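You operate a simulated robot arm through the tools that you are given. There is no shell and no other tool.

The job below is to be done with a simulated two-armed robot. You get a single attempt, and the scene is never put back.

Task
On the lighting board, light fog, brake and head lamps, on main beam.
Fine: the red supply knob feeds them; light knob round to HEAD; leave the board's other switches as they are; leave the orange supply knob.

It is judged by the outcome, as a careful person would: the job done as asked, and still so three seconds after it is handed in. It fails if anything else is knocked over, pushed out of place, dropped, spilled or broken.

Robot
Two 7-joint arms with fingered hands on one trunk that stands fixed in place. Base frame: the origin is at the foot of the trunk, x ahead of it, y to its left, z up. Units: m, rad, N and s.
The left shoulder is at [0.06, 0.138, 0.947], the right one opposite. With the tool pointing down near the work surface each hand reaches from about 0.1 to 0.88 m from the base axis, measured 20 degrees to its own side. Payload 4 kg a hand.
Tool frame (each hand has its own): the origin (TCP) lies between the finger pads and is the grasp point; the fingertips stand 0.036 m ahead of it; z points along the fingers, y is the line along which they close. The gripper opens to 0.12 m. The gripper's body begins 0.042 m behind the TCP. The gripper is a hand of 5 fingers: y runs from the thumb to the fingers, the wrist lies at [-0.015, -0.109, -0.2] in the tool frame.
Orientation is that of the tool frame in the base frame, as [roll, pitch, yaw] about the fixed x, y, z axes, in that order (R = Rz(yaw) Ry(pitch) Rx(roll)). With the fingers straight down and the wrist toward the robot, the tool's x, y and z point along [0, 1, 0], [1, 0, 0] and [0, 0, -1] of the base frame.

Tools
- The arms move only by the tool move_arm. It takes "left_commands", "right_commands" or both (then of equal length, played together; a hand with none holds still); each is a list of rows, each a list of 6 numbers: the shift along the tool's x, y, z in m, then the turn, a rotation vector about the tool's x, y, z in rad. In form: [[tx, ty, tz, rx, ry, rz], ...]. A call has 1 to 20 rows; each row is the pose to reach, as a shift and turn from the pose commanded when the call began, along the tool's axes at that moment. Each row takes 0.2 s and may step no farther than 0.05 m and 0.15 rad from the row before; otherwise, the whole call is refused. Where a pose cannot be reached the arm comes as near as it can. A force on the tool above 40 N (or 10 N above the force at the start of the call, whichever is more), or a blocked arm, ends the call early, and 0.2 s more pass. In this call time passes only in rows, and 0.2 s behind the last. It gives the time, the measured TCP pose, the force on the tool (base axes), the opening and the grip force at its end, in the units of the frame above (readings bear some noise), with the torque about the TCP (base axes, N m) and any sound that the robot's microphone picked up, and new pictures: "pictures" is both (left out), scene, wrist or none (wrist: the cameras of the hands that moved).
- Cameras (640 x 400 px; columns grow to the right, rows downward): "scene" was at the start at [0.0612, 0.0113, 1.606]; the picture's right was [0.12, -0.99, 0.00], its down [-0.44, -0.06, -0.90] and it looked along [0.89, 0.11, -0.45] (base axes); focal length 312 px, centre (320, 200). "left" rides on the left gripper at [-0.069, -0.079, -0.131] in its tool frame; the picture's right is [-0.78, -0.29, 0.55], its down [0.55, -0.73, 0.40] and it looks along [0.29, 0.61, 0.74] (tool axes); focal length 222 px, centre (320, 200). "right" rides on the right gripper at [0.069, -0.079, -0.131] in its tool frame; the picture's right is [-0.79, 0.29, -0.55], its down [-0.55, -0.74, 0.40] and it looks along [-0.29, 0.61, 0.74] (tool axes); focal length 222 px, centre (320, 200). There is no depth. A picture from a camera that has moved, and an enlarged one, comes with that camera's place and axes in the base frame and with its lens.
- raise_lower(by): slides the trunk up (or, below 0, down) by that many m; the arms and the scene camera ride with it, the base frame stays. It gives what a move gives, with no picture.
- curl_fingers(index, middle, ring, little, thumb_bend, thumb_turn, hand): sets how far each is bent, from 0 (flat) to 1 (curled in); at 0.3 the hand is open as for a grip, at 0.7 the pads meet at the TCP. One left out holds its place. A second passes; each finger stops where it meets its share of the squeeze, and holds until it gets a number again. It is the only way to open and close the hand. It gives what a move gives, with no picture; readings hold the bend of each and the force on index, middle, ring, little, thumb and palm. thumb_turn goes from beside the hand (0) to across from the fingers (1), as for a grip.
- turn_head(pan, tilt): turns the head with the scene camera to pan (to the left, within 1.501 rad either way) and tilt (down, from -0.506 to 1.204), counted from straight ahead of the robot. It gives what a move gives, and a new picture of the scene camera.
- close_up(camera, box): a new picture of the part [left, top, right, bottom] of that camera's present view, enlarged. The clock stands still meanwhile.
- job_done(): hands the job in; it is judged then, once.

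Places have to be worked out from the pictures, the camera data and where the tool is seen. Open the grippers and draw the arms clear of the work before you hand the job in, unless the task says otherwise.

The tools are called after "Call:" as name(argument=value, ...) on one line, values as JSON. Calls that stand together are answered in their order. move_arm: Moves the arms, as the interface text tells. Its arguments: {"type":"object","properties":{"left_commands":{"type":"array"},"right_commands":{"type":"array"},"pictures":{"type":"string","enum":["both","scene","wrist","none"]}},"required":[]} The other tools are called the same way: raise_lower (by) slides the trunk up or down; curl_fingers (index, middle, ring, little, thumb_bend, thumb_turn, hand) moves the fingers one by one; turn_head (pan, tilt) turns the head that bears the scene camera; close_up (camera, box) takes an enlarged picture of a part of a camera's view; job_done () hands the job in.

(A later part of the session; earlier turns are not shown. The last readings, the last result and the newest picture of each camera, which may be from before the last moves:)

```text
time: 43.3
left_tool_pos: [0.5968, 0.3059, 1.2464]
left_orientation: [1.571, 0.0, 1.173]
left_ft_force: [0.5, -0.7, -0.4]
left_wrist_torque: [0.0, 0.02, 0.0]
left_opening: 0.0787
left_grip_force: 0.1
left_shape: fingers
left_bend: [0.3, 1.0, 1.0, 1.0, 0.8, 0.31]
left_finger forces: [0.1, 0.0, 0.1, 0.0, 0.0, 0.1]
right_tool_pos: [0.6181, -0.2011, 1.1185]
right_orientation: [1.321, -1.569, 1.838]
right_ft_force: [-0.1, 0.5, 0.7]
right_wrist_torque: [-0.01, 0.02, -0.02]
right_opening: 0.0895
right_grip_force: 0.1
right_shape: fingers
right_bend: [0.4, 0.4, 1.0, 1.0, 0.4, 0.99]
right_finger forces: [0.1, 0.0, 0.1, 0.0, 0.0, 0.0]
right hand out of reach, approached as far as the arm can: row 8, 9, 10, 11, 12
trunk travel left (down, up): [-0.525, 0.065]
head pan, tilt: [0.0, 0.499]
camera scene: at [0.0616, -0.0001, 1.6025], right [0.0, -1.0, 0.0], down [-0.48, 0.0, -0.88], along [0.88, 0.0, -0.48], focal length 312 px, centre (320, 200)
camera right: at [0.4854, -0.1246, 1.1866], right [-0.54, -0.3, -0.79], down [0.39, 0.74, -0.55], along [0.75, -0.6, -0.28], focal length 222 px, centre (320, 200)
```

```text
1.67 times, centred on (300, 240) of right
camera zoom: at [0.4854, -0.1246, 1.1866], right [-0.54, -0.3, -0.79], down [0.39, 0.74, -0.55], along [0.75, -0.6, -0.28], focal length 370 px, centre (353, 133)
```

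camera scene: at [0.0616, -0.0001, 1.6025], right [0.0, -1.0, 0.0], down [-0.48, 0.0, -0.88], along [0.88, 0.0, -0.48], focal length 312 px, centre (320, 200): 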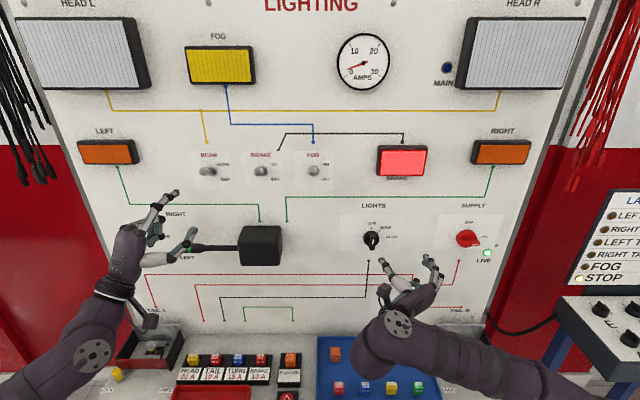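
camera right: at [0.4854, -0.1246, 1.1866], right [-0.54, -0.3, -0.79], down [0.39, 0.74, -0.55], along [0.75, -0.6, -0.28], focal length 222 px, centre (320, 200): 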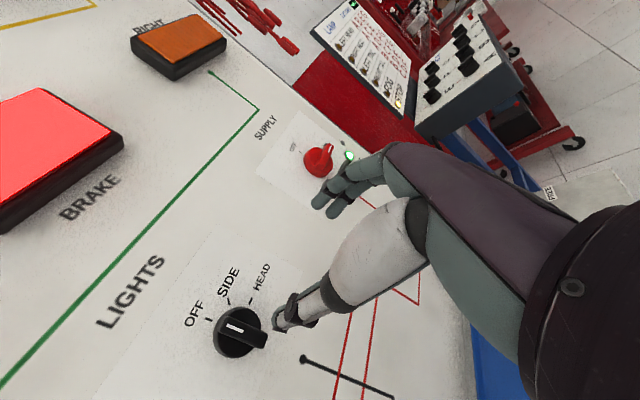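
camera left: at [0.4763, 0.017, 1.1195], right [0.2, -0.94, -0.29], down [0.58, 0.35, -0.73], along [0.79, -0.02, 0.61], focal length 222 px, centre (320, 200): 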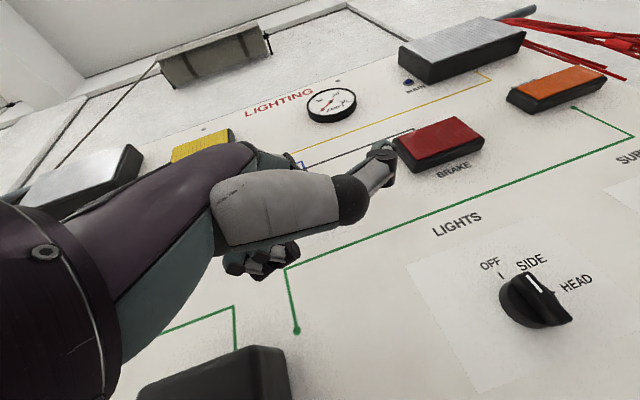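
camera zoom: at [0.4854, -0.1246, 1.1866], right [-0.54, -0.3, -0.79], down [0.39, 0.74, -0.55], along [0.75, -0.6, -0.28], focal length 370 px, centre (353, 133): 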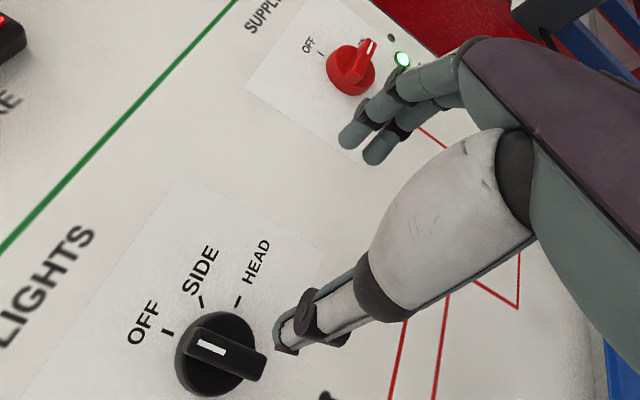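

The straight neutral pose stops at y≈−0.20. I'll try the same roll with the hand yawed ~0.35 rad to the left, which brings the wrist back to the right, still clear of the board.

Call:
move_arm(right_commands=[[0.002, -0.005, 0, 0.07, 0, 0], [0.002, -0.015, 0, 0.14, 0, 0], [0.002, -0.03, 0, 0.21, 0, 0], [0.002, -0.045, 0, 0.28, 0, 0], [0.002, -0.06, 0, 0.35, 0, 0], [0.002, -0.069, 0, 0.35, 0, 0]])

Call:
close_up(camera="scene", box=[300, 190, 460, 300])

```text
time: 44.7
left_tool_pos: [0.5945, 0.3069, 1.2456]
left_orientation: [1.571, 0.0, 1.171]
left_ft_force: [0.4, 0.0, -0.3]
left_wrist_torque: [-0.01, -0.03, -0.04]
left_opening: 0.0789
left_grip_force: 0.2
left_shape: fingers
left_bend: [0.3, 1.0, 1.0, 1.0, 0.8, 0.31]
left_finger forces: [0.0, 0.0, 0.1, 0.1, 0.0, 0.0]
right_tool_pos: [0.6207, -0.1334, 1.12]
right_orientation: [-1.53, -1.566, -1.259]
right_ft_force: [-0.6, 0.5, 0.2]
right_wrist_torque: [-0.03, 0.01, -0.01]
right_opening: 0.0897
right_grip_force: 0.1
right_shape: fingers
right_bend: [0.4, 0.4, 1.0, 1.0, 0.4, 0.99]
right_finger forces: [0.1, 0.0, 0.0, 0.0, 0.0, 0.0]
trunk travel left (down, up): [-0.525, 0.065]
head pan, tilt: [0.0, 0.499]
camera scene: at [0.0614, 0.0002, 1.6025], right [0.0, -1.0, 0.0], down [-0.48, 0.0, -0.88], along [0.88, 0.0, -0.48], focal length 312 px, centre (320, 200)
camera right: at [0.4694, -0.1042, 1.189], right [-0.41, -0.46, -0.79], down [0.12, 0.83, -0.55], along [0.9, -0.32, -0.29], focal length 222 px, centre (320, 200)
```

scene: 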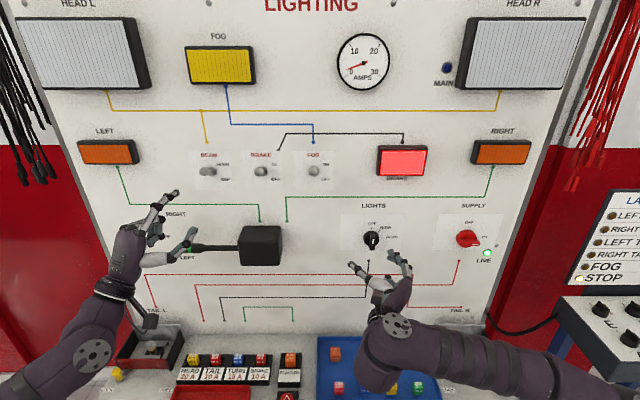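
right: 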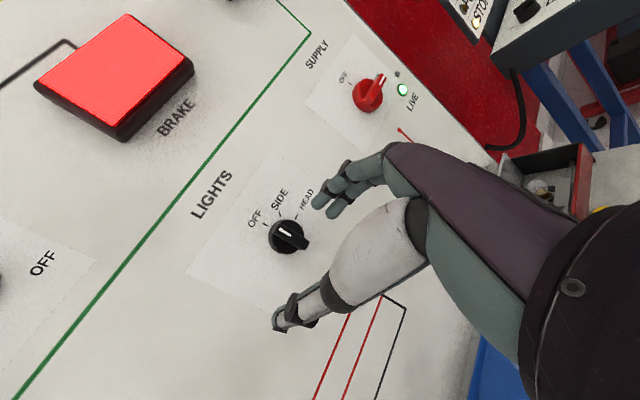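

```text
3.64 times, centred on (380, 245) of scene
camera zoom: at [0.0614, 0.0002, 1.6025], right [0.0, -1.0, 0.0], down [-0.48, 0.0, -0.88], along [0.88, 0.0, -0.48], focal length 1134 px, centre (102, 36)
```

zoom: 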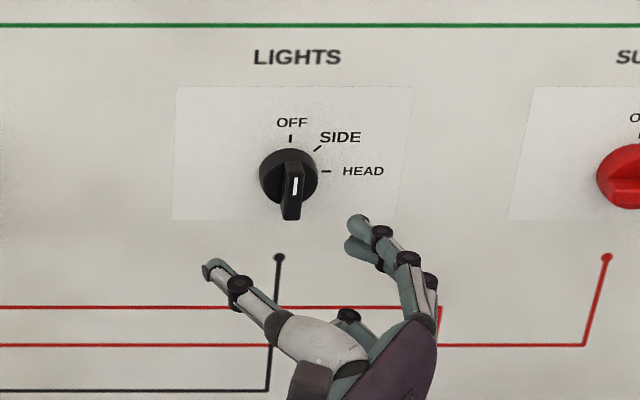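

With the yaw, y=−0.133 is reached; the LIGHTS knob axis reads y≈−0.134, z≈1.122. I narrow the opening slightly and slide in so the tips bracket the bar.

Call:
curl_fingers(hand="right", index=0.48, middle=0.48, thumb_bend=0.48)

Call:
move_arm(right_commands=[[0.001, 0.01, -0.004, 0, 0, 0], [0.002, 0.018, 0.017, 0, 0, 0], [0.002, 0.025, 0.036, 0, 0, 0], [0.002, 0.031, 0.054, 0, 0, 0]])

Call:
close_up(camera="scene", box=[300, 190, 460, 300])

Call:
close_up(camera="right", box=[160, 120, 440, 360])

```text
time: 45.7
left_tool_pos: [0.596, 0.3068, 1.2466]
left_orientation: [1.57, 0.0, 1.169]
left_ft_force: [-0.2, 0.6, -0.3]
left_wrist_torque: [0.0, -0.03, -0.02]
left_opening: 0.0793
left_grip_force: 0.0
left_shape: fingers
left_bend: [0.3, 1.0, 1.0, 1.0, 0.8, 0.31]
left_finger forces: [0.1, 0.1, 0.1, 0.0, 0.0, 0.1]
right_tool_pos: [0.6195, -0.1337, 1.121]
right_orientation: [-0.516, -1.568, -2.278]
right_ft_force: [-0.2, -0.3, 0.3]
right_wrist_torque: [-0.01, 0.01, -0.01]
right_opening: 0.0664
right_grip_force: 0.1
right_shape: fingers
right_bend: [0.48, 0.48, 1.0, 1.0, 0.48, 1.0]
right_finger forces: [0.1, 0.0, 0.0, 0.1, 0.0, 0.0]
trunk travel left (down, up): [-0.525, 0.065]
head pan, tilt: [0.0, 0.499]
```

```text
time: 46.7
left_tool_pos: [0.595, 0.3056, 1.2463]
left_orientation: [1.572, -0.001, 1.17]
left_ft_force: [0.7, 0.1, 0.0]
left_wrist_torque: [0.01, 0.02, 0.04]
left_opening: 0.0785
left_grip_force: 0.1
left_shape: fingers
left_bend: [0.3, 1.0, 1.0, 1.0, 0.8, 0.31]
left_finger forces: [0.0, 0.0, 0.1, 0.0, 0.1, 0.0]
right_tool_pos: [0.6789, -0.1447, 1.1227]
right_orientation: [-0.294, -1.567, -2.495]
right_ft_force: [-1.2, 0.0, 0.0]
right_wrist_torque: [0.0, -0.02, 0.01]
right_opening: 0.0661
right_grip_force: 0.0
right_shape: fingers
right_bend: [0.48, 0.48, 1.0, 1.0, 0.48, 1.0]
right_finger forces: [0.0, 0.1, 0.0, 0.1, 0.0, 0.0]
trunk travel left (down, up): [-0.525, 0.065]
head pan, tilt: [0.0, 0.499]
camera scene: at [0.0612, 0.0, 1.6025], right [0.0, -1.0, 0.0], down [-0.48, 0.0, -0.88], along [0.88, 0.0, -0.48], focal length 312 px, centre (320, 200)
camera right: at [0.5286, -0.1163, 1.1914], right [-0.41, -0.46, -0.79], down [0.12, 0.83, -0.55], along [0.9, -0.32, -0.29], focal length 222 px, centre (320, 200)
```

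scene: 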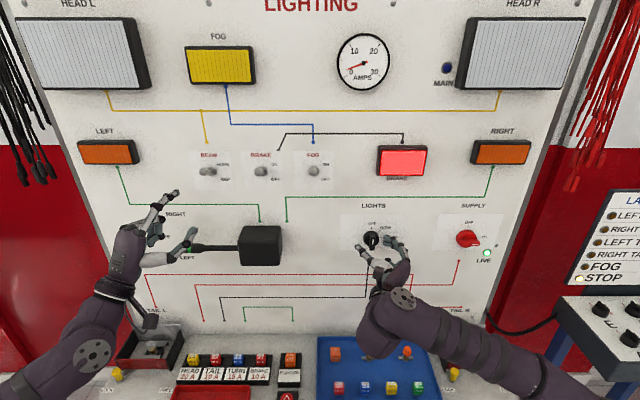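
right: 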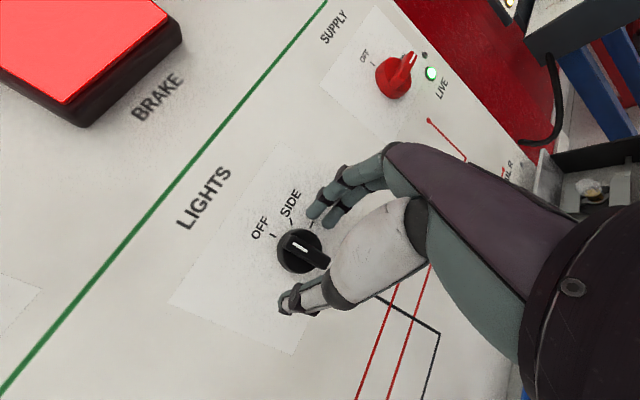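

```text
3.64 times, centred on (380, 245) of scene
camera zoom: at [0.0612, 0.0, 1.6025], right [0.0, -1.0, 0.0], down [-0.48, 0.0, -0.88], along [0.88, 0.0, -0.48], focal length 1134 px, centre (102, 36)
```

zoom: 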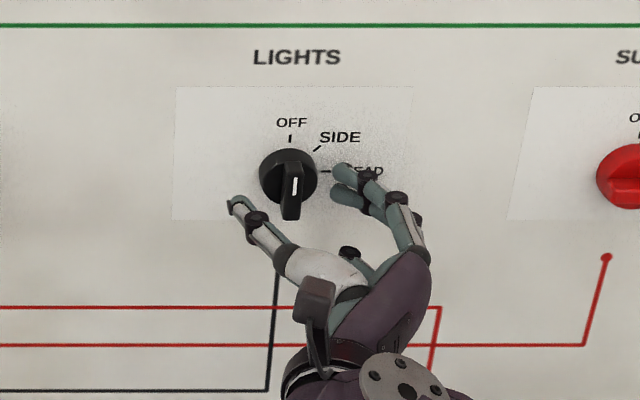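

```text
1.67 times, centred on (300, 240) of right
camera zoom: at [0.5286, -0.1163, 1.1914], right [-0.41, -0.46, -0.79], down [0.12, 0.83, -0.55], along [0.9, -0.32, -0.29], focal length 370 px, centre (353, 133)
```

zoom: 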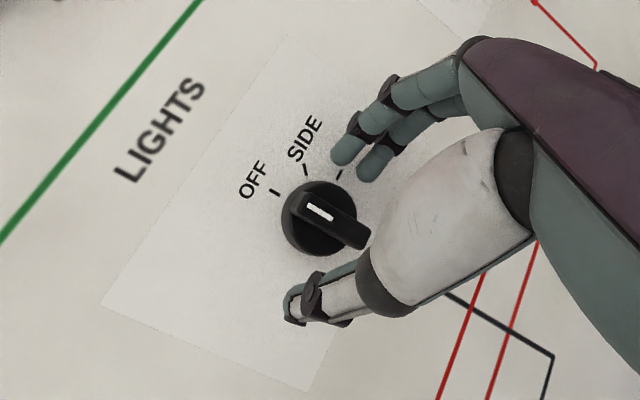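

The fingers bracket the black bar (thumb y≈−0.096, index y≈−0.172). Closing the pinch.

Call:
curl_fingers(hand="right", index=0.82, middle=0.82, thumb_bend=0.82)

Call:
close_up(camera="scene", box=[300, 190, 460, 300])

Call:
close_up(camera="right", box=[160, 120, 440, 360])

```text
time: 47.7
left_tool_pos: [0.5953, 0.3055, 1.2471]
left_orientation: [1.57, -0.003, 1.171]
left_ft_force: [0.5, 0.3, -0.4]
left_wrist_torque: [-0.02, 0.02, -0.01]
left_opening: 0.0789
left_grip_force: 0.1
left_shape: fingers
left_bend: [0.3, 1.0, 1.0, 1.0, 0.8, 0.31]
left_finger forces: [0.0, 0.0, 0.1, 0.0, 0.0, 0.0]
right_tool_pos: [0.68, -0.1464, 1.121]
right_orientation: [-1.679, -1.568, -1.112]
right_ft_force: [-6.4, -8.6, -2.7]
right_wrist_torque: [-0.05, 0.09, -0.36]
right_opening: 0.002
right_grip_force: 23.1
right_shape: fingers
right_bend: [0.71, 0.6, 1.0, 1.0, 0.73, 1.0]
right_finger forces: [10.2, 12.8, 0.1, 0.0, 23.1, 0.0]
trunk travel left (down, up): [-0.525, 0.065]
head pan, tilt: [0.0, 0.499]
```

```text
3.64 times, centred on (380, 245) of scene
camera zoom: at [0.0605, -0.0014, 1.6025], right [0.0, -1.0, 0.0], down [-0.48, 0.0, -0.88], along [0.88, 0.0, -0.48], focal length 1134 px, centre (102, 36)
```

zoom: 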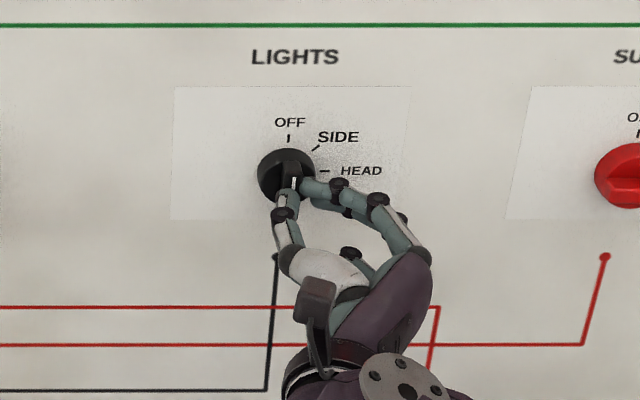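

```text
1.67 times, centred on (300, 240) of right
camera zoom: at [0.5281, -0.1178, 1.1912], right [-0.41, -0.46, -0.79], down [0.12, 0.83, -0.55], along [0.9, -0.32, -0.29], focal length 370 px, centre (353, 133)
```

zoom: 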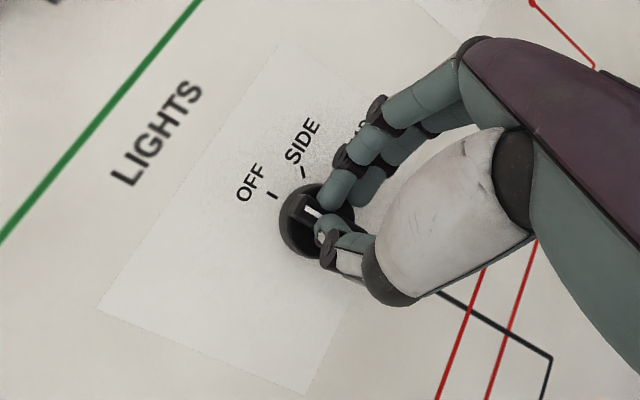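

The bar is held. I turn it clockwise about the knob's axis (accounting for the yawed hand), first half.

Call:
move_arm(right_commands=[[-0.001, 0, 0, 0, 0.034, 0.094], [-0.002, -0.0002, 0, 0, 0.068, 0.188], [-0.003, -0.0004, 0.0002, 0, 0.103, 0.282], [-0.0039, -0.0007, 0.0003, 0, 0.137, 0.376], [-0.0048, -0.0012, 0.0004, 0, 0.171, 0.47], [-0.0056, -0.0016, 0.0006, 0, 0.205, 0.564], [-0.0064, -0.0022, 0.0008, 0, 0.239, 0.658], [-0.0072, -0.0029, 0.001, 0, 0.274, 0.752]], pictures="scene")

Call:
close_up(camera="scene", box=[300, 190, 460, 300])

Call:
close_up(camera="right", box=[160, 120, 440, 360])

```text
time: 49.5
left_tool_pos: [0.594, 0.3043, 1.2463]
left_orientation: [1.57, -0.001, 1.17]
left_ft_force: [-0.6, 0.3, 0.2]
left_wrist_torque: [-0.01, 0.03, 0.04]
left_opening: 0.079
left_grip_force: 0.1
left_shape: fingers
left_bend: [0.3, 1.0, 1.0, 1.0, 0.8, 0.31]
left_finger forces: [0.1, 0.0, 0.0, 0.0, 0.0, 0.1]
right_tool_pos: [0.6762, -0.1535, 1.1128]
right_orientation: [-1.221, -0.768, -1.575]
right_ft_force: [-0.2, -0.5, -0.3]
right_wrist_torque: [0.01, 0.02, 0.04]
right_opening: 0.0
right_grip_force: 0.1
right_shape: fingers
right_bend: [0.72, 0.71, 1.0, 1.0, 0.75, 1.0]
right_finger forces: [0.0, 0.0, 0.0, 0.0, 0.0, 0.0]
right hand out of reach, approached as far as the arm can: row 1, 2, 3, 4, 5, 6, 7, 8
trunk travel left (down, up): [-0.525, 0.065]
head pan, tilt: [0.0, 0.499]
camera scene: at [0.06, -0.0009, 1.6025], right [0.0, -1.0, 0.0], down [-0.48, 0.0, -0.88], along [0.88, 0.0, -0.48], focal length 312 px, centre (320, 200)
```

scene: 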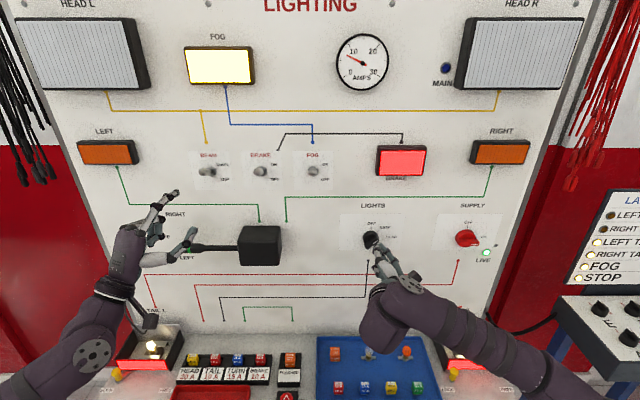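

```text
3.64 times, centred on (380, 245) of scene
camera zoom: at [0.06, -0.0009, 1.6025], right [0.0, -1.0, 0.0], down [-0.48, 0.0, -0.88], along [0.88, 0.0, -0.48], focal length 1134 px, centre (102, 36)
```

zoom: 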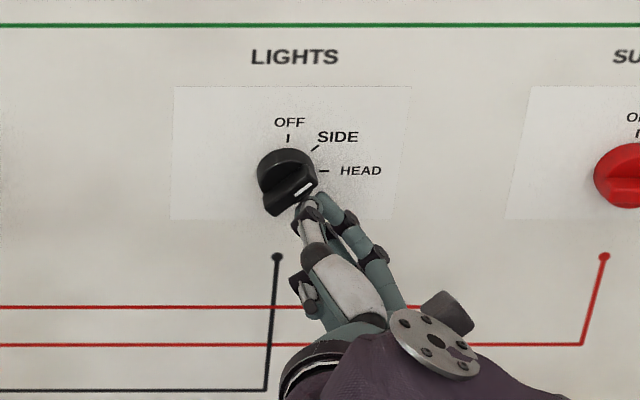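

```text
1.67 times, centred on (300, 240) of right
camera zoom: at [0.5244, -0.1824, 1.1816], right [-0.41, 0.25, -0.88], down [0.13, 0.97, 0.21], along [0.9, -0.02, -0.43], focal length 370 px, centre (353, 133)
```

zoom: 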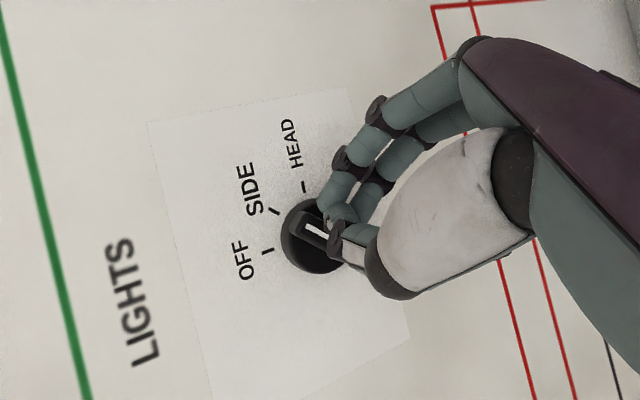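

The knob is at SIDE now (fog and tails lit), but the grip slipped because the arm hit its reach limit. I open, back off, and re-pose the hand with a level, more leftward-yawed axis for the second half.

Call:
curl_fingers(hand="right", index=0.46, middle=0.46, thumb_bend=0.46)

Call:
move_arm(right_commands=[[0, -0.0103, -0.0282, 0, 0, 0], [0, -0.0192, -0.0526, 0, 0, 0], [0, -0.023, -0.051, -0.02, -0.094, 0.003], [0, -0.027, -0.05, -0.041, -0.188, 0.005], [0.001, -0.03, -0.0486, -0.061, -0.282, 0.008]])

Call:
close_up(camera="scene", box=[300, 190, 460, 300])

Call:
close_up(camera="right", box=[160, 120, 440, 360])

```text
time: 50.5
left_tool_pos: [0.5949, 0.3036, 1.2485]
left_orientation: [1.571, -0.002, 1.169]
left_ft_force: [-0.5, 0.3, -1.3]
left_wrist_torque: [-0.02, 0.0, -0.02]
left_opening: 0.0789
left_grip_force: 0.1
left_shape: fingers
left_bend: [0.3, 1.0, 1.0, 1.0, 0.8, 0.31]
left_finger forces: [0.0, 0.0, 0.0, 0.1, 0.0, 0.1]
right_tool_pos: [0.6767, -0.1543, 1.1117]
right_orientation: [-1.224, -0.766, -1.571]
right_ft_force: [-7.1, -22.1, -7.7]
right_wrist_torque: [0.52, 0.07, -0.6]
right_opening: 0.0405
right_grip_force: 12.0
right_shape: fingers
right_bend: [0.46, 0.46, 1.0, 1.0, 0.59, 0.95]
right_finger forces: [0.0, 0.0, 0.1, 0.0, 24.0, 0.1]
trunk travel left (down, up): [-0.525, 0.065]
head pan, tilt: [0.0, 0.499]
```

```text
time: 51.7
left_tool_pos: [0.5942, 0.3066, 1.246]
left_orientation: [1.57, 0.0, 1.168]
left_ft_force: [-1.0, -0.2, 0.9]
left_wrist_torque: [0.01, -0.01, -0.01]
left_opening: 0.0791
left_grip_force: 0.1
left_shape: fingers
left_bend: [0.3, 1.0, 1.0, 1.0, 0.8, 0.31]
left_finger forces: [0.1, 0.0, 0.1, 0.1, 0.0, 0.0]
right_tool_pos: [0.6205, -0.1431, 1.1225]
right_orientation: [-1.567, -0.81, -1.171]
right_ft_force: [0.9, 0.6, -0.1]
right_wrist_torque: [0.0, 0.01, 0.02]
right_opening: 0.0712
right_grip_force: 0.2
right_shape: fingers
right_bend: [0.46, 0.46, 1.0, 1.0, 0.46, 0.99]
right_finger forces: [0.0, 0.0, 0.1, 0.0, 0.0, 0.1]
trunk travel left (down, up): [-0.525, 0.065]
head pan, tilt: [0.0, 0.499]
camera scene: at [0.061, 0.0, 1.6025], right [0.0, -1.0, 0.0], down [-0.48, 0.0, -0.88], along [0.88, 0.0, -0.48], focal length 312 px, centre (320, 200)
camera right: at [0.4947, -0.1858, 1.226], right [-0.63, 0.09, -0.77], down [0.01, 0.99, 0.11], along [0.78, 0.06, -0.63], focal length 222 px, centre (320, 200)
```

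scene: 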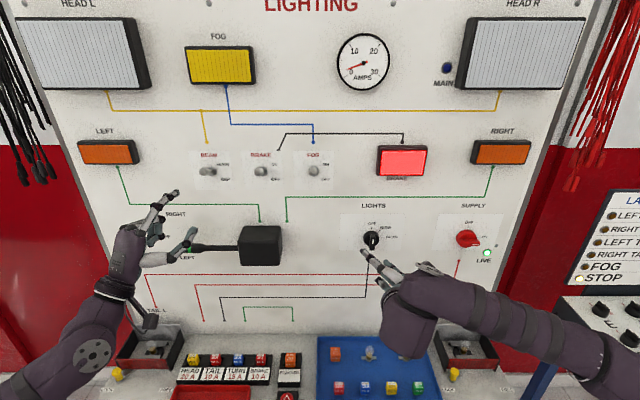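
right: 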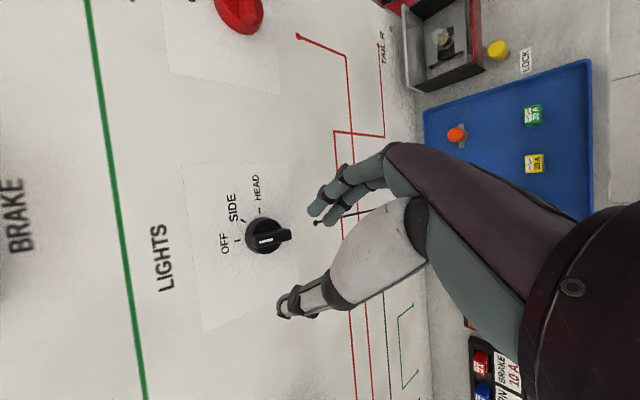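

```text
3.64 times, centred on (380, 245) of scene
camera zoom: at [0.061, 0.0, 1.6025], right [0.0, -1.0, 0.0], down [-0.48, 0.0, -0.88], along [0.88, 0.0, -0.48], focal length 1134 px, centre (102, 36)
```

zoom: 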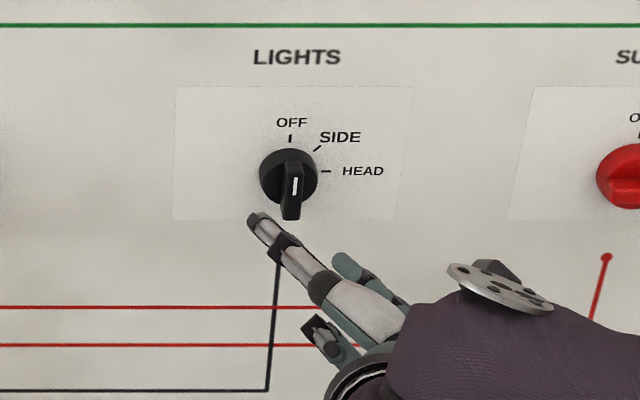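

```text
1.67 times, centred on (300, 240) of right
camera zoom: at [0.4947, -0.1858, 1.226], right [-0.63, 0.09, -0.77], down [0.01, 0.99, 0.11], along [0.78, 0.06, -0.63], focal length 370 px, centre (353, 133)
```

zoom: 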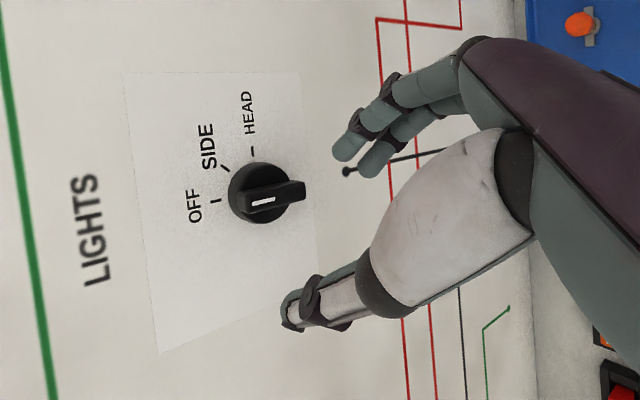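

The opening thumb nudged the knob back to OFF, so I'll redo it with a better posture. First I rehearse the full roll with this yawed, level axis in front of the knob without touching, to confirm reach.

Call:
move_arm(right_commands=[[0.0072, 0.0077, 0.0172, 0, 0, 0.14], [0.0072, 0.0077, 0.0172, 0, 0, 0.28], [0.0072, 0.0077, 0.0172, 0, 0, 0.42], [0.0072, 0.0077, 0.0172, 0, 0, 0.56], [0.0072, 0.0077, 0.0172, 0, 0, 0.7], [0.0072, 0.0077, 0.0172, 0, 0, 0.82], [0.0072, 0.0077, 0.0172, 0, 0, 0.69], [0.0072, 0.0077, 0.0172, 0, 0, 0.55], [0.0072, 0.0077, 0.0172, 0, 0, 0.41], [0.0072, 0.0077, 0.0172, 0, 0, 0.27], [0.0072, 0.0077, 0.0172, 0, 0, 0.13], [0.0072, 0.0077, 0.0172, 0, 0, -0.01], [0.0072, 0.0077, 0.0172, 0, 0, -0.15], [0.0072, 0.0077, 0.0172, 0, 0, -0.29], [0.0072, 0.0077, 0.0172, 0, 0, -0.43], [0.0072, 0.0077, 0.0172, 0, 0, -0.57], [0.0072, 0.0077, 0.0172, 0, 0, -0.7], [0.0072, 0.0077, 0.0172, 0, 0, -0.758]])

Call:
close_up(camera="scene", box=[300, 190, 460, 300])

Call:
close_up(camera="right", box=[160, 120, 440, 360])

```text
time: 55.5
left_tool_pos: [0.596, 0.3062, 1.2465]
left_orientation: [1.571, 0.0, 1.172]
left_ft_force: [0.1, 0.7, 0.4]
left_wrist_torque: [-0.02, 0.0, -0.01]
left_opening: 0.0788
left_grip_force: 0.0
left_shape: fingers
left_bend: [0.3, 1.0, 1.0, 1.0, 0.8, 0.31]
left_finger forces: [0.0, 0.0, 0.0, 0.0, 0.1, 0.0]
right_tool_pos: [0.6405, -0.1459, 1.1228]
right_orientation: [0.144, -1.567, -2.885]
right_ft_force: [-0.3, -0.6, 0.0]
right_wrist_torque: [0.0, 0.02, 0.02]
right_opening: 0.0714
right_grip_force: 0.0
right_shape: fingers
right_bend: [0.46, 0.46, 1.0, 1.0, 0.46, 0.99]
right_finger forces: [0.0, 0.0, 0.0, 0.0, 0.0, 0.0]
trunk travel left (down, up): [-0.525, 0.065]
head pan, tilt: [0.0, 0.499]
camera scene: at [0.0613, -0.0001, 1.6025], right [0.0, -1.0, 0.0], down [-0.48, 0.0, -0.88], along [0.88, 0.0, -0.48], focal length 312 px, centre (320, 200)
camera right: at [0.4883, -0.1243, 1.1906], right [-0.39, -0.48, -0.79], down [0.08, 0.83, -0.55], along [0.92, -0.28, -0.28], focal length 222 px, centre (320, 200)
```

scene: 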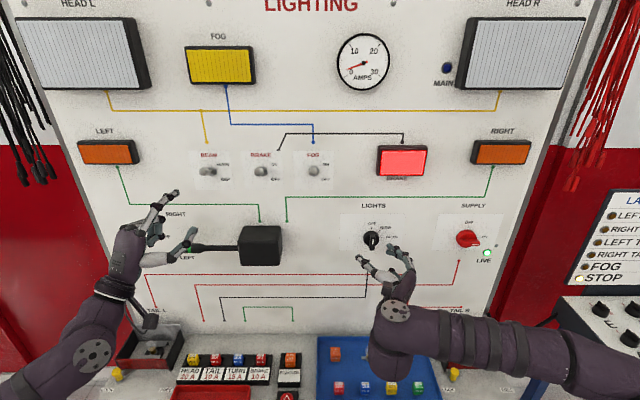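
right: 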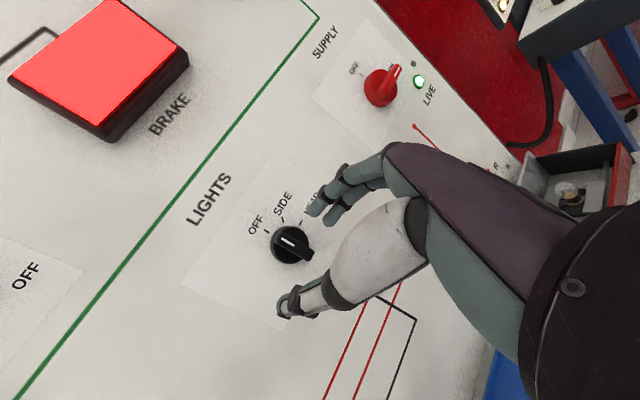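

```text
3.64 times, centred on (380, 245) of scene
camera zoom: at [0.0613, -0.0001, 1.6025], right [0.0, -1.0, 0.0], down [-0.48, 0.0, -0.88], along [0.88, 0.0, -0.48], focal length 1134 px, centre (102, 36)
```

zoom: 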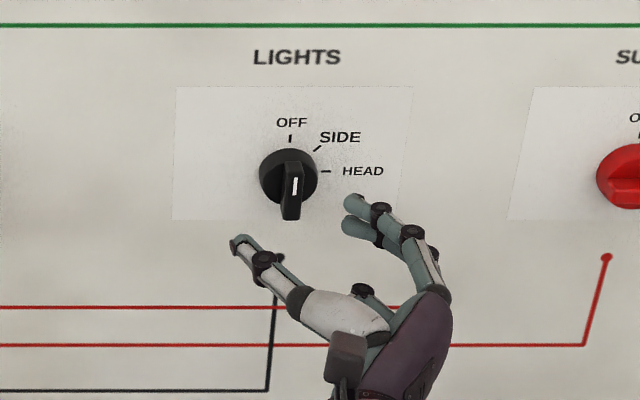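

```text
1.67 times, centred on (300, 240) of right
camera zoom: at [0.4883, -0.1243, 1.1906], right [-0.39, -0.48, -0.79], down [0.08, 0.83, -0.55], along [0.92, -0.28, -0.28], focal length 370 px, centre (353, 133)
```

zoom: 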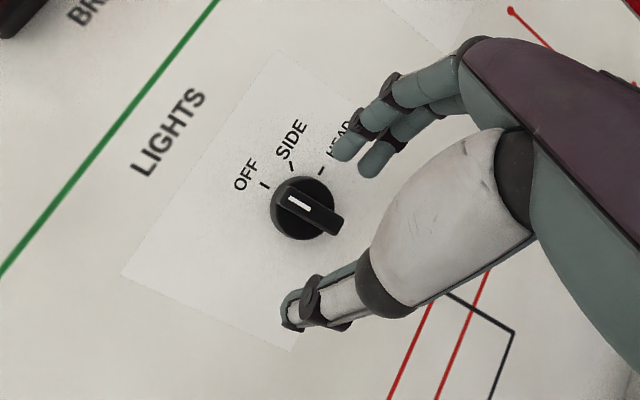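

The whole 90° roll is reachable here with no limits hit. I slide in about 4.4 cm and pinch the bar a little deeper than before.

Call:
move_arm(right_commands=[[0, 0.006, 0.014, 0, 0, 0], [0, 0.011, 0.028, 0, 0, 0], [0, 0.0165, 0.0402, 0, 0, 0]], pictures="none")

Call:
curl_fingers(hand="right", index=0.82, middle=0.82, thumb_bend=0.82)

Call:
close_up(camera="scene", box=[300, 190, 460, 300])

Call:
close_up(camera="right", box=[220, 160, 400, 310])

```text
time: 56.3
left_tool_pos: [0.5955, 0.3062, 1.2465]
left_orientation: [1.571, 0.0, 1.171]
left_ft_force: [0.7, 0.2, 0.9]
left_wrist_torque: [0.0, 0.03, -0.04]
left_opening: 0.079
left_grip_force: 0.0
left_shape: fingers
left_bend: [0.3, 1.0, 1.0, 1.0, 0.8, 0.31]
left_finger forces: [0.0, 0.1, 0.0, 0.0, 0.0, 0.0]
right_tool_pos: [0.6847, -0.1448, 1.1214]
right_orientation: [-1.264, -1.568, -1.477]
right_ft_force: [-0.3, -0.6, -0.2]
right_wrist_torque: [0.01, 0.03, 0.03]
right_opening: 0.0715
right_grip_force: 0.4
right_shape: fingers
right_bend: [0.46, 0.46, 1.0, 1.0, 0.46, 0.99]
right_finger forces: [0.2, 0.0, 0.1, 0.1, 0.1, 0.1]
trunk travel left (down, up): [-0.525, 0.065]
head pan, tilt: [0.0, 0.499]
```

```text
time: 57.3
left_tool_pos: [0.5967, 0.3047, 1.2461]
left_orientation: [1.573, -0.001, 1.171]
left_ft_force: [0.2, -0.6, -0.2]
left_wrist_torque: [0.0, 0.0, -0.01]
left_opening: 0.0793
left_grip_force: 0.1
left_shape: fingers
left_bend: [0.3, 1.0, 1.0, 1.0, 0.8, 0.31]
left_finger forces: [0.1, 0.0, 0.0, 0.1, 0.0, 0.0]
right_tool_pos: [0.6855, -0.1477, 1.1195]
right_orientation: [-1.468, -1.566, -1.274]
right_ft_force: [2.0, -7.1, -8.1]
right_wrist_torque: [-0.11, 0.43, -0.94]
right_opening: 0.0218
right_grip_force: 24.6
right_shape: fingers
right_bend: [0.59, 0.58, 1.0, 1.0, 0.69, 0.98]
right_finger forces: [14.5, 15.5, 0.1, 0.1, 20.6, 0.0]
trunk travel left (down, up): [-0.525, 0.065]
head pan, tilt: [0.0, 0.499]
```

```text
3.64 times, centred on (380, 245) of scene
camera zoom: at [0.0624, -0.0015, 1.6024], right [0.0, -1.0, 0.0], down [-0.48, 0.0, -0.88], along [0.88, 0.0, -0.48], focal length 1134 px, centre (102, 36)
```

zoom: 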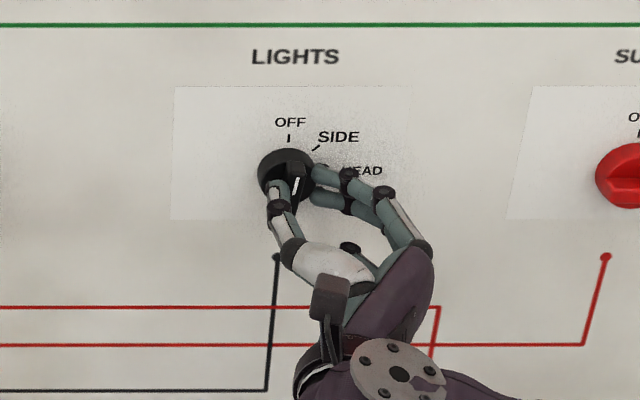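

```text
2.67 times, centred on (310, 235) of right
camera zoom: at [0.5333, -0.1256, 1.1895], right [-0.39, -0.48, -0.79], down [0.08, 0.83, -0.55], along [0.92, -0.28, -0.29], focal length 592 px, centre (347, 107)
```

zoom: 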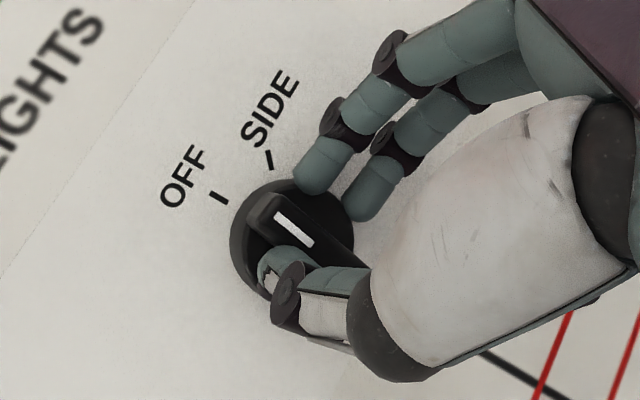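

The index and middle landed on the disk's rim rather than the bar, being a bit too deep. I ease back about 6 mm while squeezing so they slip onto the bar.

Call:
move_arm(right_commands=[[0, -0.001, -0.003, 0, 0, 0], [0, -0.0023, -0.0056, 0, 0, 0]], pictures="none")

Call:
close_up(camera="right", box=[220, 160, 400, 310])

Call:
close_up(camera="scene", box=[300, 190, 460, 300])

```text
time: 57.9
left_tool_pos: [0.5949, 0.3057, 1.2461]
left_orientation: [1.571, -0.001, 1.171]
left_ft_force: [-0.8, -0.8, 0.1]
left_wrist_torque: [-0.02, -0.01, 0.0]
left_opening: 0.079
left_grip_force: 0.1
left_shape: fingers
left_bend: [0.3, 1.0, 1.0, 1.0, 0.8, 0.31]
left_finger forces: [0.1, 0.0, 0.0, 0.1, 0.0, 0.0]
right_tool_pos: [0.6783, -0.1463, 1.1225]
right_orientation: [-0.417, -1.565, -2.323]
right_ft_force: [-2.8, -7.0, -3.3]
right_wrist_torque: [-0.09, 0.16, -0.51]
right_opening: 0.0045
right_grip_force: 17.7
right_shape: fingers
right_bend: [0.64, 0.57, 1.0, 1.0, 0.74, 0.99]
right_finger forces: [5.9, 15.0, 0.0, 0.0, 14.6, 0.0]
trunk travel left (down, up): [-0.525, 0.065]
head pan, tilt: [0.0, 0.499]
```

```text
2.67 times, centred on (310, 235) of right
camera zoom: at [0.5252, -0.1244, 1.1916], right [-0.39, -0.48, -0.79], down [0.08, 0.83, -0.55], along [0.92, -0.27, -0.28], focal length 592 px, centre (347, 107)
```

zoom: 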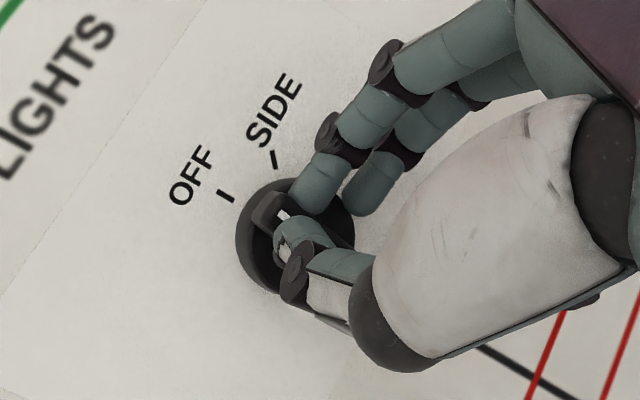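

```text
3.64 times, centred on (380, 245) of scene
camera zoom: at [0.0611, -0.001, 1.6026], right [0.0, -1.0, 0.0], down [-0.48, 0.0, -0.88], along [0.88, 0.0, -0.48], focal length 1134 px, centre (102, 36)
```

zoom: 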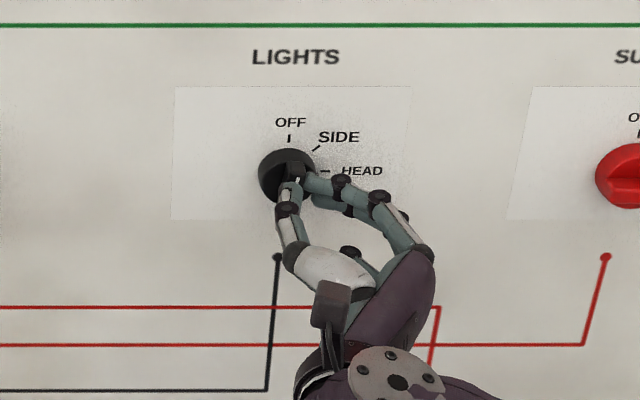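

The contact is skewed: with the yaw, wide-open fingers meet the disk rim first. I'll back off, pre-close the fingers to just wider than the bar, then push straight in beside it.

Call:
move_arm(right_commands=[[0, -0.004, -0.01, 0, 0, 0], [0, -0.0095, -0.023, 0, 0, 0], [0, -0.0114, -0.0278, 0, 0, 0]], pictures="none")

Call:
curl_fingers(hand="right", index=0.59, middle=0.59, thumb_bend=0.59)

Call:
close_up(camera="right", box=[220, 160, 400, 310])

Call:
close_up(camera="scene", box=[320, 200, 440, 280])

```text
time: 58.7
left_tool_pos: [0.596, 0.3073, 1.2475]
left_orientation: [1.57, 0.0, 1.171]
left_ft_force: [-0.4, 0.4, 0.2]
left_wrist_torque: [-0.05, -0.01, 0.01]
left_opening: 0.0791
left_grip_force: 0.2
left_shape: fingers
left_bend: [0.3, 1.0, 1.0, 1.0, 0.8, 0.31]
left_finger forces: [0.0, 0.0, 0.0, 0.0, 0.1, 0.0]
right_tool_pos: [0.6481, -0.1456, 1.1224]
right_orientation: [-0.871, -1.566, -1.869]
right_ft_force: [0.2, -0.1, -0.2]
right_wrist_torque: [-0.01, -0.01, 0.01]
right_opening: 0.0
right_grip_force: 0.0
right_shape: fingers
right_bend: [0.63, 0.72, 1.0, 1.0, 0.8, 0.99]
right_finger forces: [0.0, 0.0, 0.0, 0.0, 0.0, 0.0]
trunk travel left (down, up): [-0.525, 0.065]
head pan, tilt: [0.0, 0.499]
```

```text
time: 59.7
left_tool_pos: [0.5946, 0.3059, 1.2461]
left_orientation: [1.571, 0.0, 1.172]
left_ft_force: [0.6, -0.9, 0.4]
left_wrist_torque: [-0.01, -0.01, 0.01]
left_opening: 0.079
left_grip_force: 0.0
left_shape: fingers
left_bend: [0.3, 1.0, 1.0, 1.0, 0.8, 0.31]
left_finger forces: [0.0, 0.0, 0.1, 0.0, 0.1, 0.1]
right_tool_pos: [0.6483, -0.147, 1.1213]
right_orientation: [-0.939, -1.567, -1.803]
right_ft_force: [-1.0, 0.1, 0.1]
right_wrist_torque: [0.0, -0.02, -0.01]
right_opening: 0.0322
right_grip_force: 0.1
right_shape: fingers
right_bend: [0.59, 0.59, 1.0, 1.0, 0.59, 0.99]
right_finger forces: [0.1, 0.0, 0.1, 0.1, 0.1, 0.0]
trunk travel left (down, up): [-0.525, 0.065]
head pan, tilt: [0.0, 0.499]
```

```text
2.67 times, centred on (310, 235) of right
camera zoom: at [0.4956, -0.1248, 1.1909], right [-0.39, -0.48, -0.79], down [0.08, 0.83, -0.55], along [0.92, -0.28, -0.29], focal length 592 px, centre (347, 107)
```

zoom: 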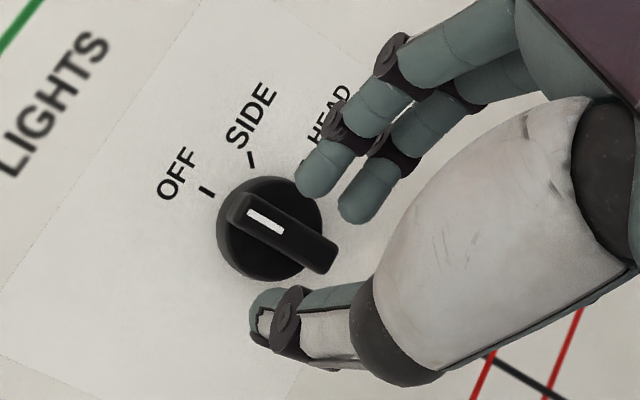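

```text
5.00 times, centred on (380, 240) of scene
camera zoom: at [0.0612, -0.0001, 1.6025], right [0.0, -1.0, 0.0], down [-0.48, 0.0, -0.88], along [0.88, 0.0, -0.48], focal length 1560 px, centre (20, 0)
```

zoom: 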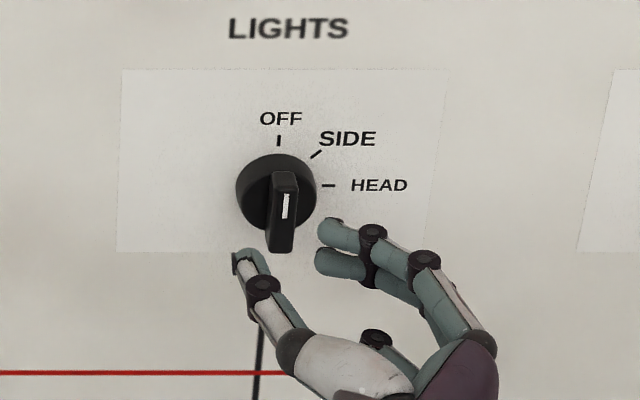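

The gap (thumb y≈−0.111, fingers y≈−0.153) is centred on the bar. I push straight in 3 cm and then close.

Call:
move_arm(right_commands=[[0, 0.004, 0.01, 0, 0, 0], [0, 0.008, 0.02, 0, 0, 0], [0, 0.0117, 0.0284, 0, 0, 0]], pictures="none")

Call:
close_up(camera="right", box=[220, 160, 400, 310])

Call:
curl_fingers(hand="right", index=0.82, middle=0.82, thumb_bend=0.82)

Call:
close_up(camera="right", box=[220, 160, 400, 310])

Call:
close_up(camera="scene", box=[320, 200, 440, 280])

```text
time: 60.5
left_tool_pos: [0.5948, 0.3062, 1.2461]
left_orientation: [1.571, 0.0, 1.169]
left_ft_force: [-0.5, -0.4, 0.2]
left_wrist_torque: [0.02, 0.02, 0.02]
left_opening: 0.0788
left_grip_force: 0.1
left_shape: fingers
left_bend: [0.3, 1.0, 1.0, 1.0, 0.8, 0.31]
left_finger forces: [0.1, 0.0, 0.0, 0.1, 0.0, 0.0]
right_tool_pos: [0.6794, -0.1468, 1.1222]
right_orientation: [-0.306, -1.566, -2.436]
right_ft_force: [-2.6, 0.2, -0.1]
right_wrist_torque: [-0.02, 0.04, -0.04]
right_opening: 0.0309
right_grip_force: 1.1
right_shape: fingers
right_bend: [0.6, 0.59, 1.0, 1.0, 0.59, 0.99]
right_finger forces: [1.8, 0.1, 0.1, 0.1, 0.0, 0.0]
trunk travel left (down, up): [-0.525, 0.065]
head pan, tilt: [0.0, 0.499]
```

```text
2.67 times, centred on (310, 235) of right
camera zoom: at [0.5262, -0.1245, 1.1915], right [-0.39, -0.48, -0.79], down [0.08, 0.83, -0.55], along [0.92, -0.28, -0.29], focal length 592 px, centre (347, 107)
```

zoom: 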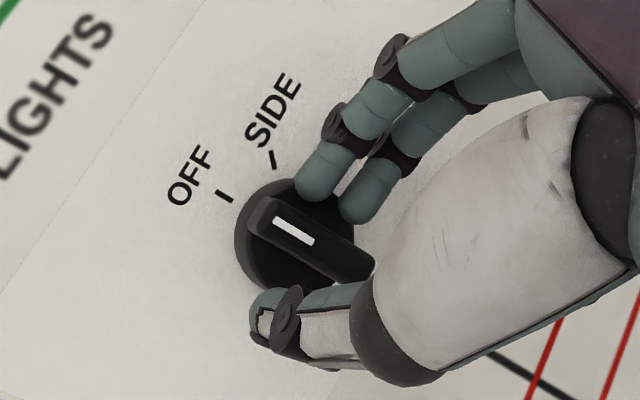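

```text
time: 61.5
left_tool_pos: [0.5955, 0.3054, 1.246]
left_orientation: [1.571, 0.0, 1.174]
left_ft_force: [-0.3, -0.2, -0.3]
left_wrist_torque: [0.02, 0.01, 0.02]
left_opening: 0.0791
left_grip_force: 0.1
left_shape: fingers
left_bend: [0.3, 1.0, 1.0, 1.0, 0.8, 0.31]
left_finger forces: [0.1, 0.0, 0.0, 0.1, 0.1, 0.0]
right_tool_pos: [0.6792, -0.1454, 1.1224]
right_orientation: [-0.136, -1.568, -2.602]
right_ft_force: [-2.1, -1.2, -2.7]
right_wrist_torque: [0.03, 0.07, -0.03]
right_opening: 0.0024
right_grip_force: 15.8
right_shape: fingers
right_bend: [0.64, 0.82, 1.0, 1.0, 0.74, 0.99]
right_finger forces: [15.1, 0.0, 0.0, 0.0, 16.3, 0.0]
trunk travel left (down, up): [-0.525, 0.065]
head pan, tilt: [0.0, 0.499]
```

```text
2.67 times, centred on (310, 235) of right
camera zoom: at [0.5262, -0.1238, 1.1913], right [-0.39, -0.48, -0.79], down [0.08, 0.83, -0.55], along [0.92, -0.27, -0.29], focal length 592 px, centre (347, 107)
```

zoom: 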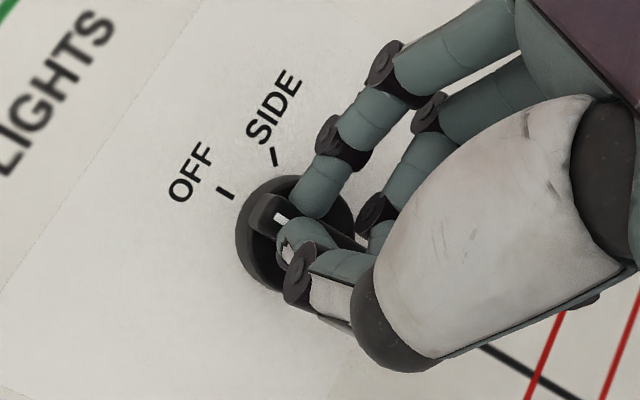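

```text
5.00 times, centred on (380, 240) of scene
camera zoom: at [0.0611, -0.0004, 1.6025], right [0.0, -1.0, 0.0], down [-0.48, 0.0, -0.88], along [0.88, 0.0, -0.48], focal length 1560 px, centre (20, 0)
```

zoom: 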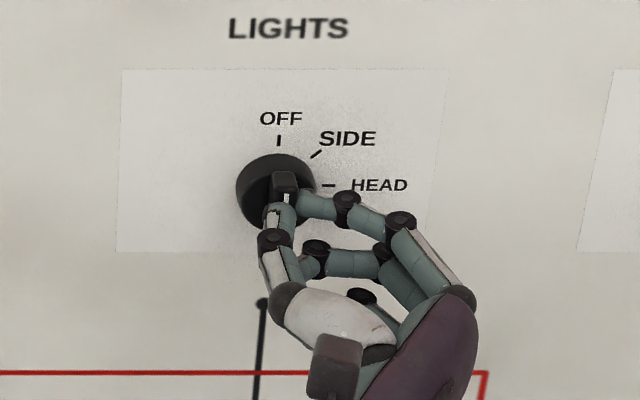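

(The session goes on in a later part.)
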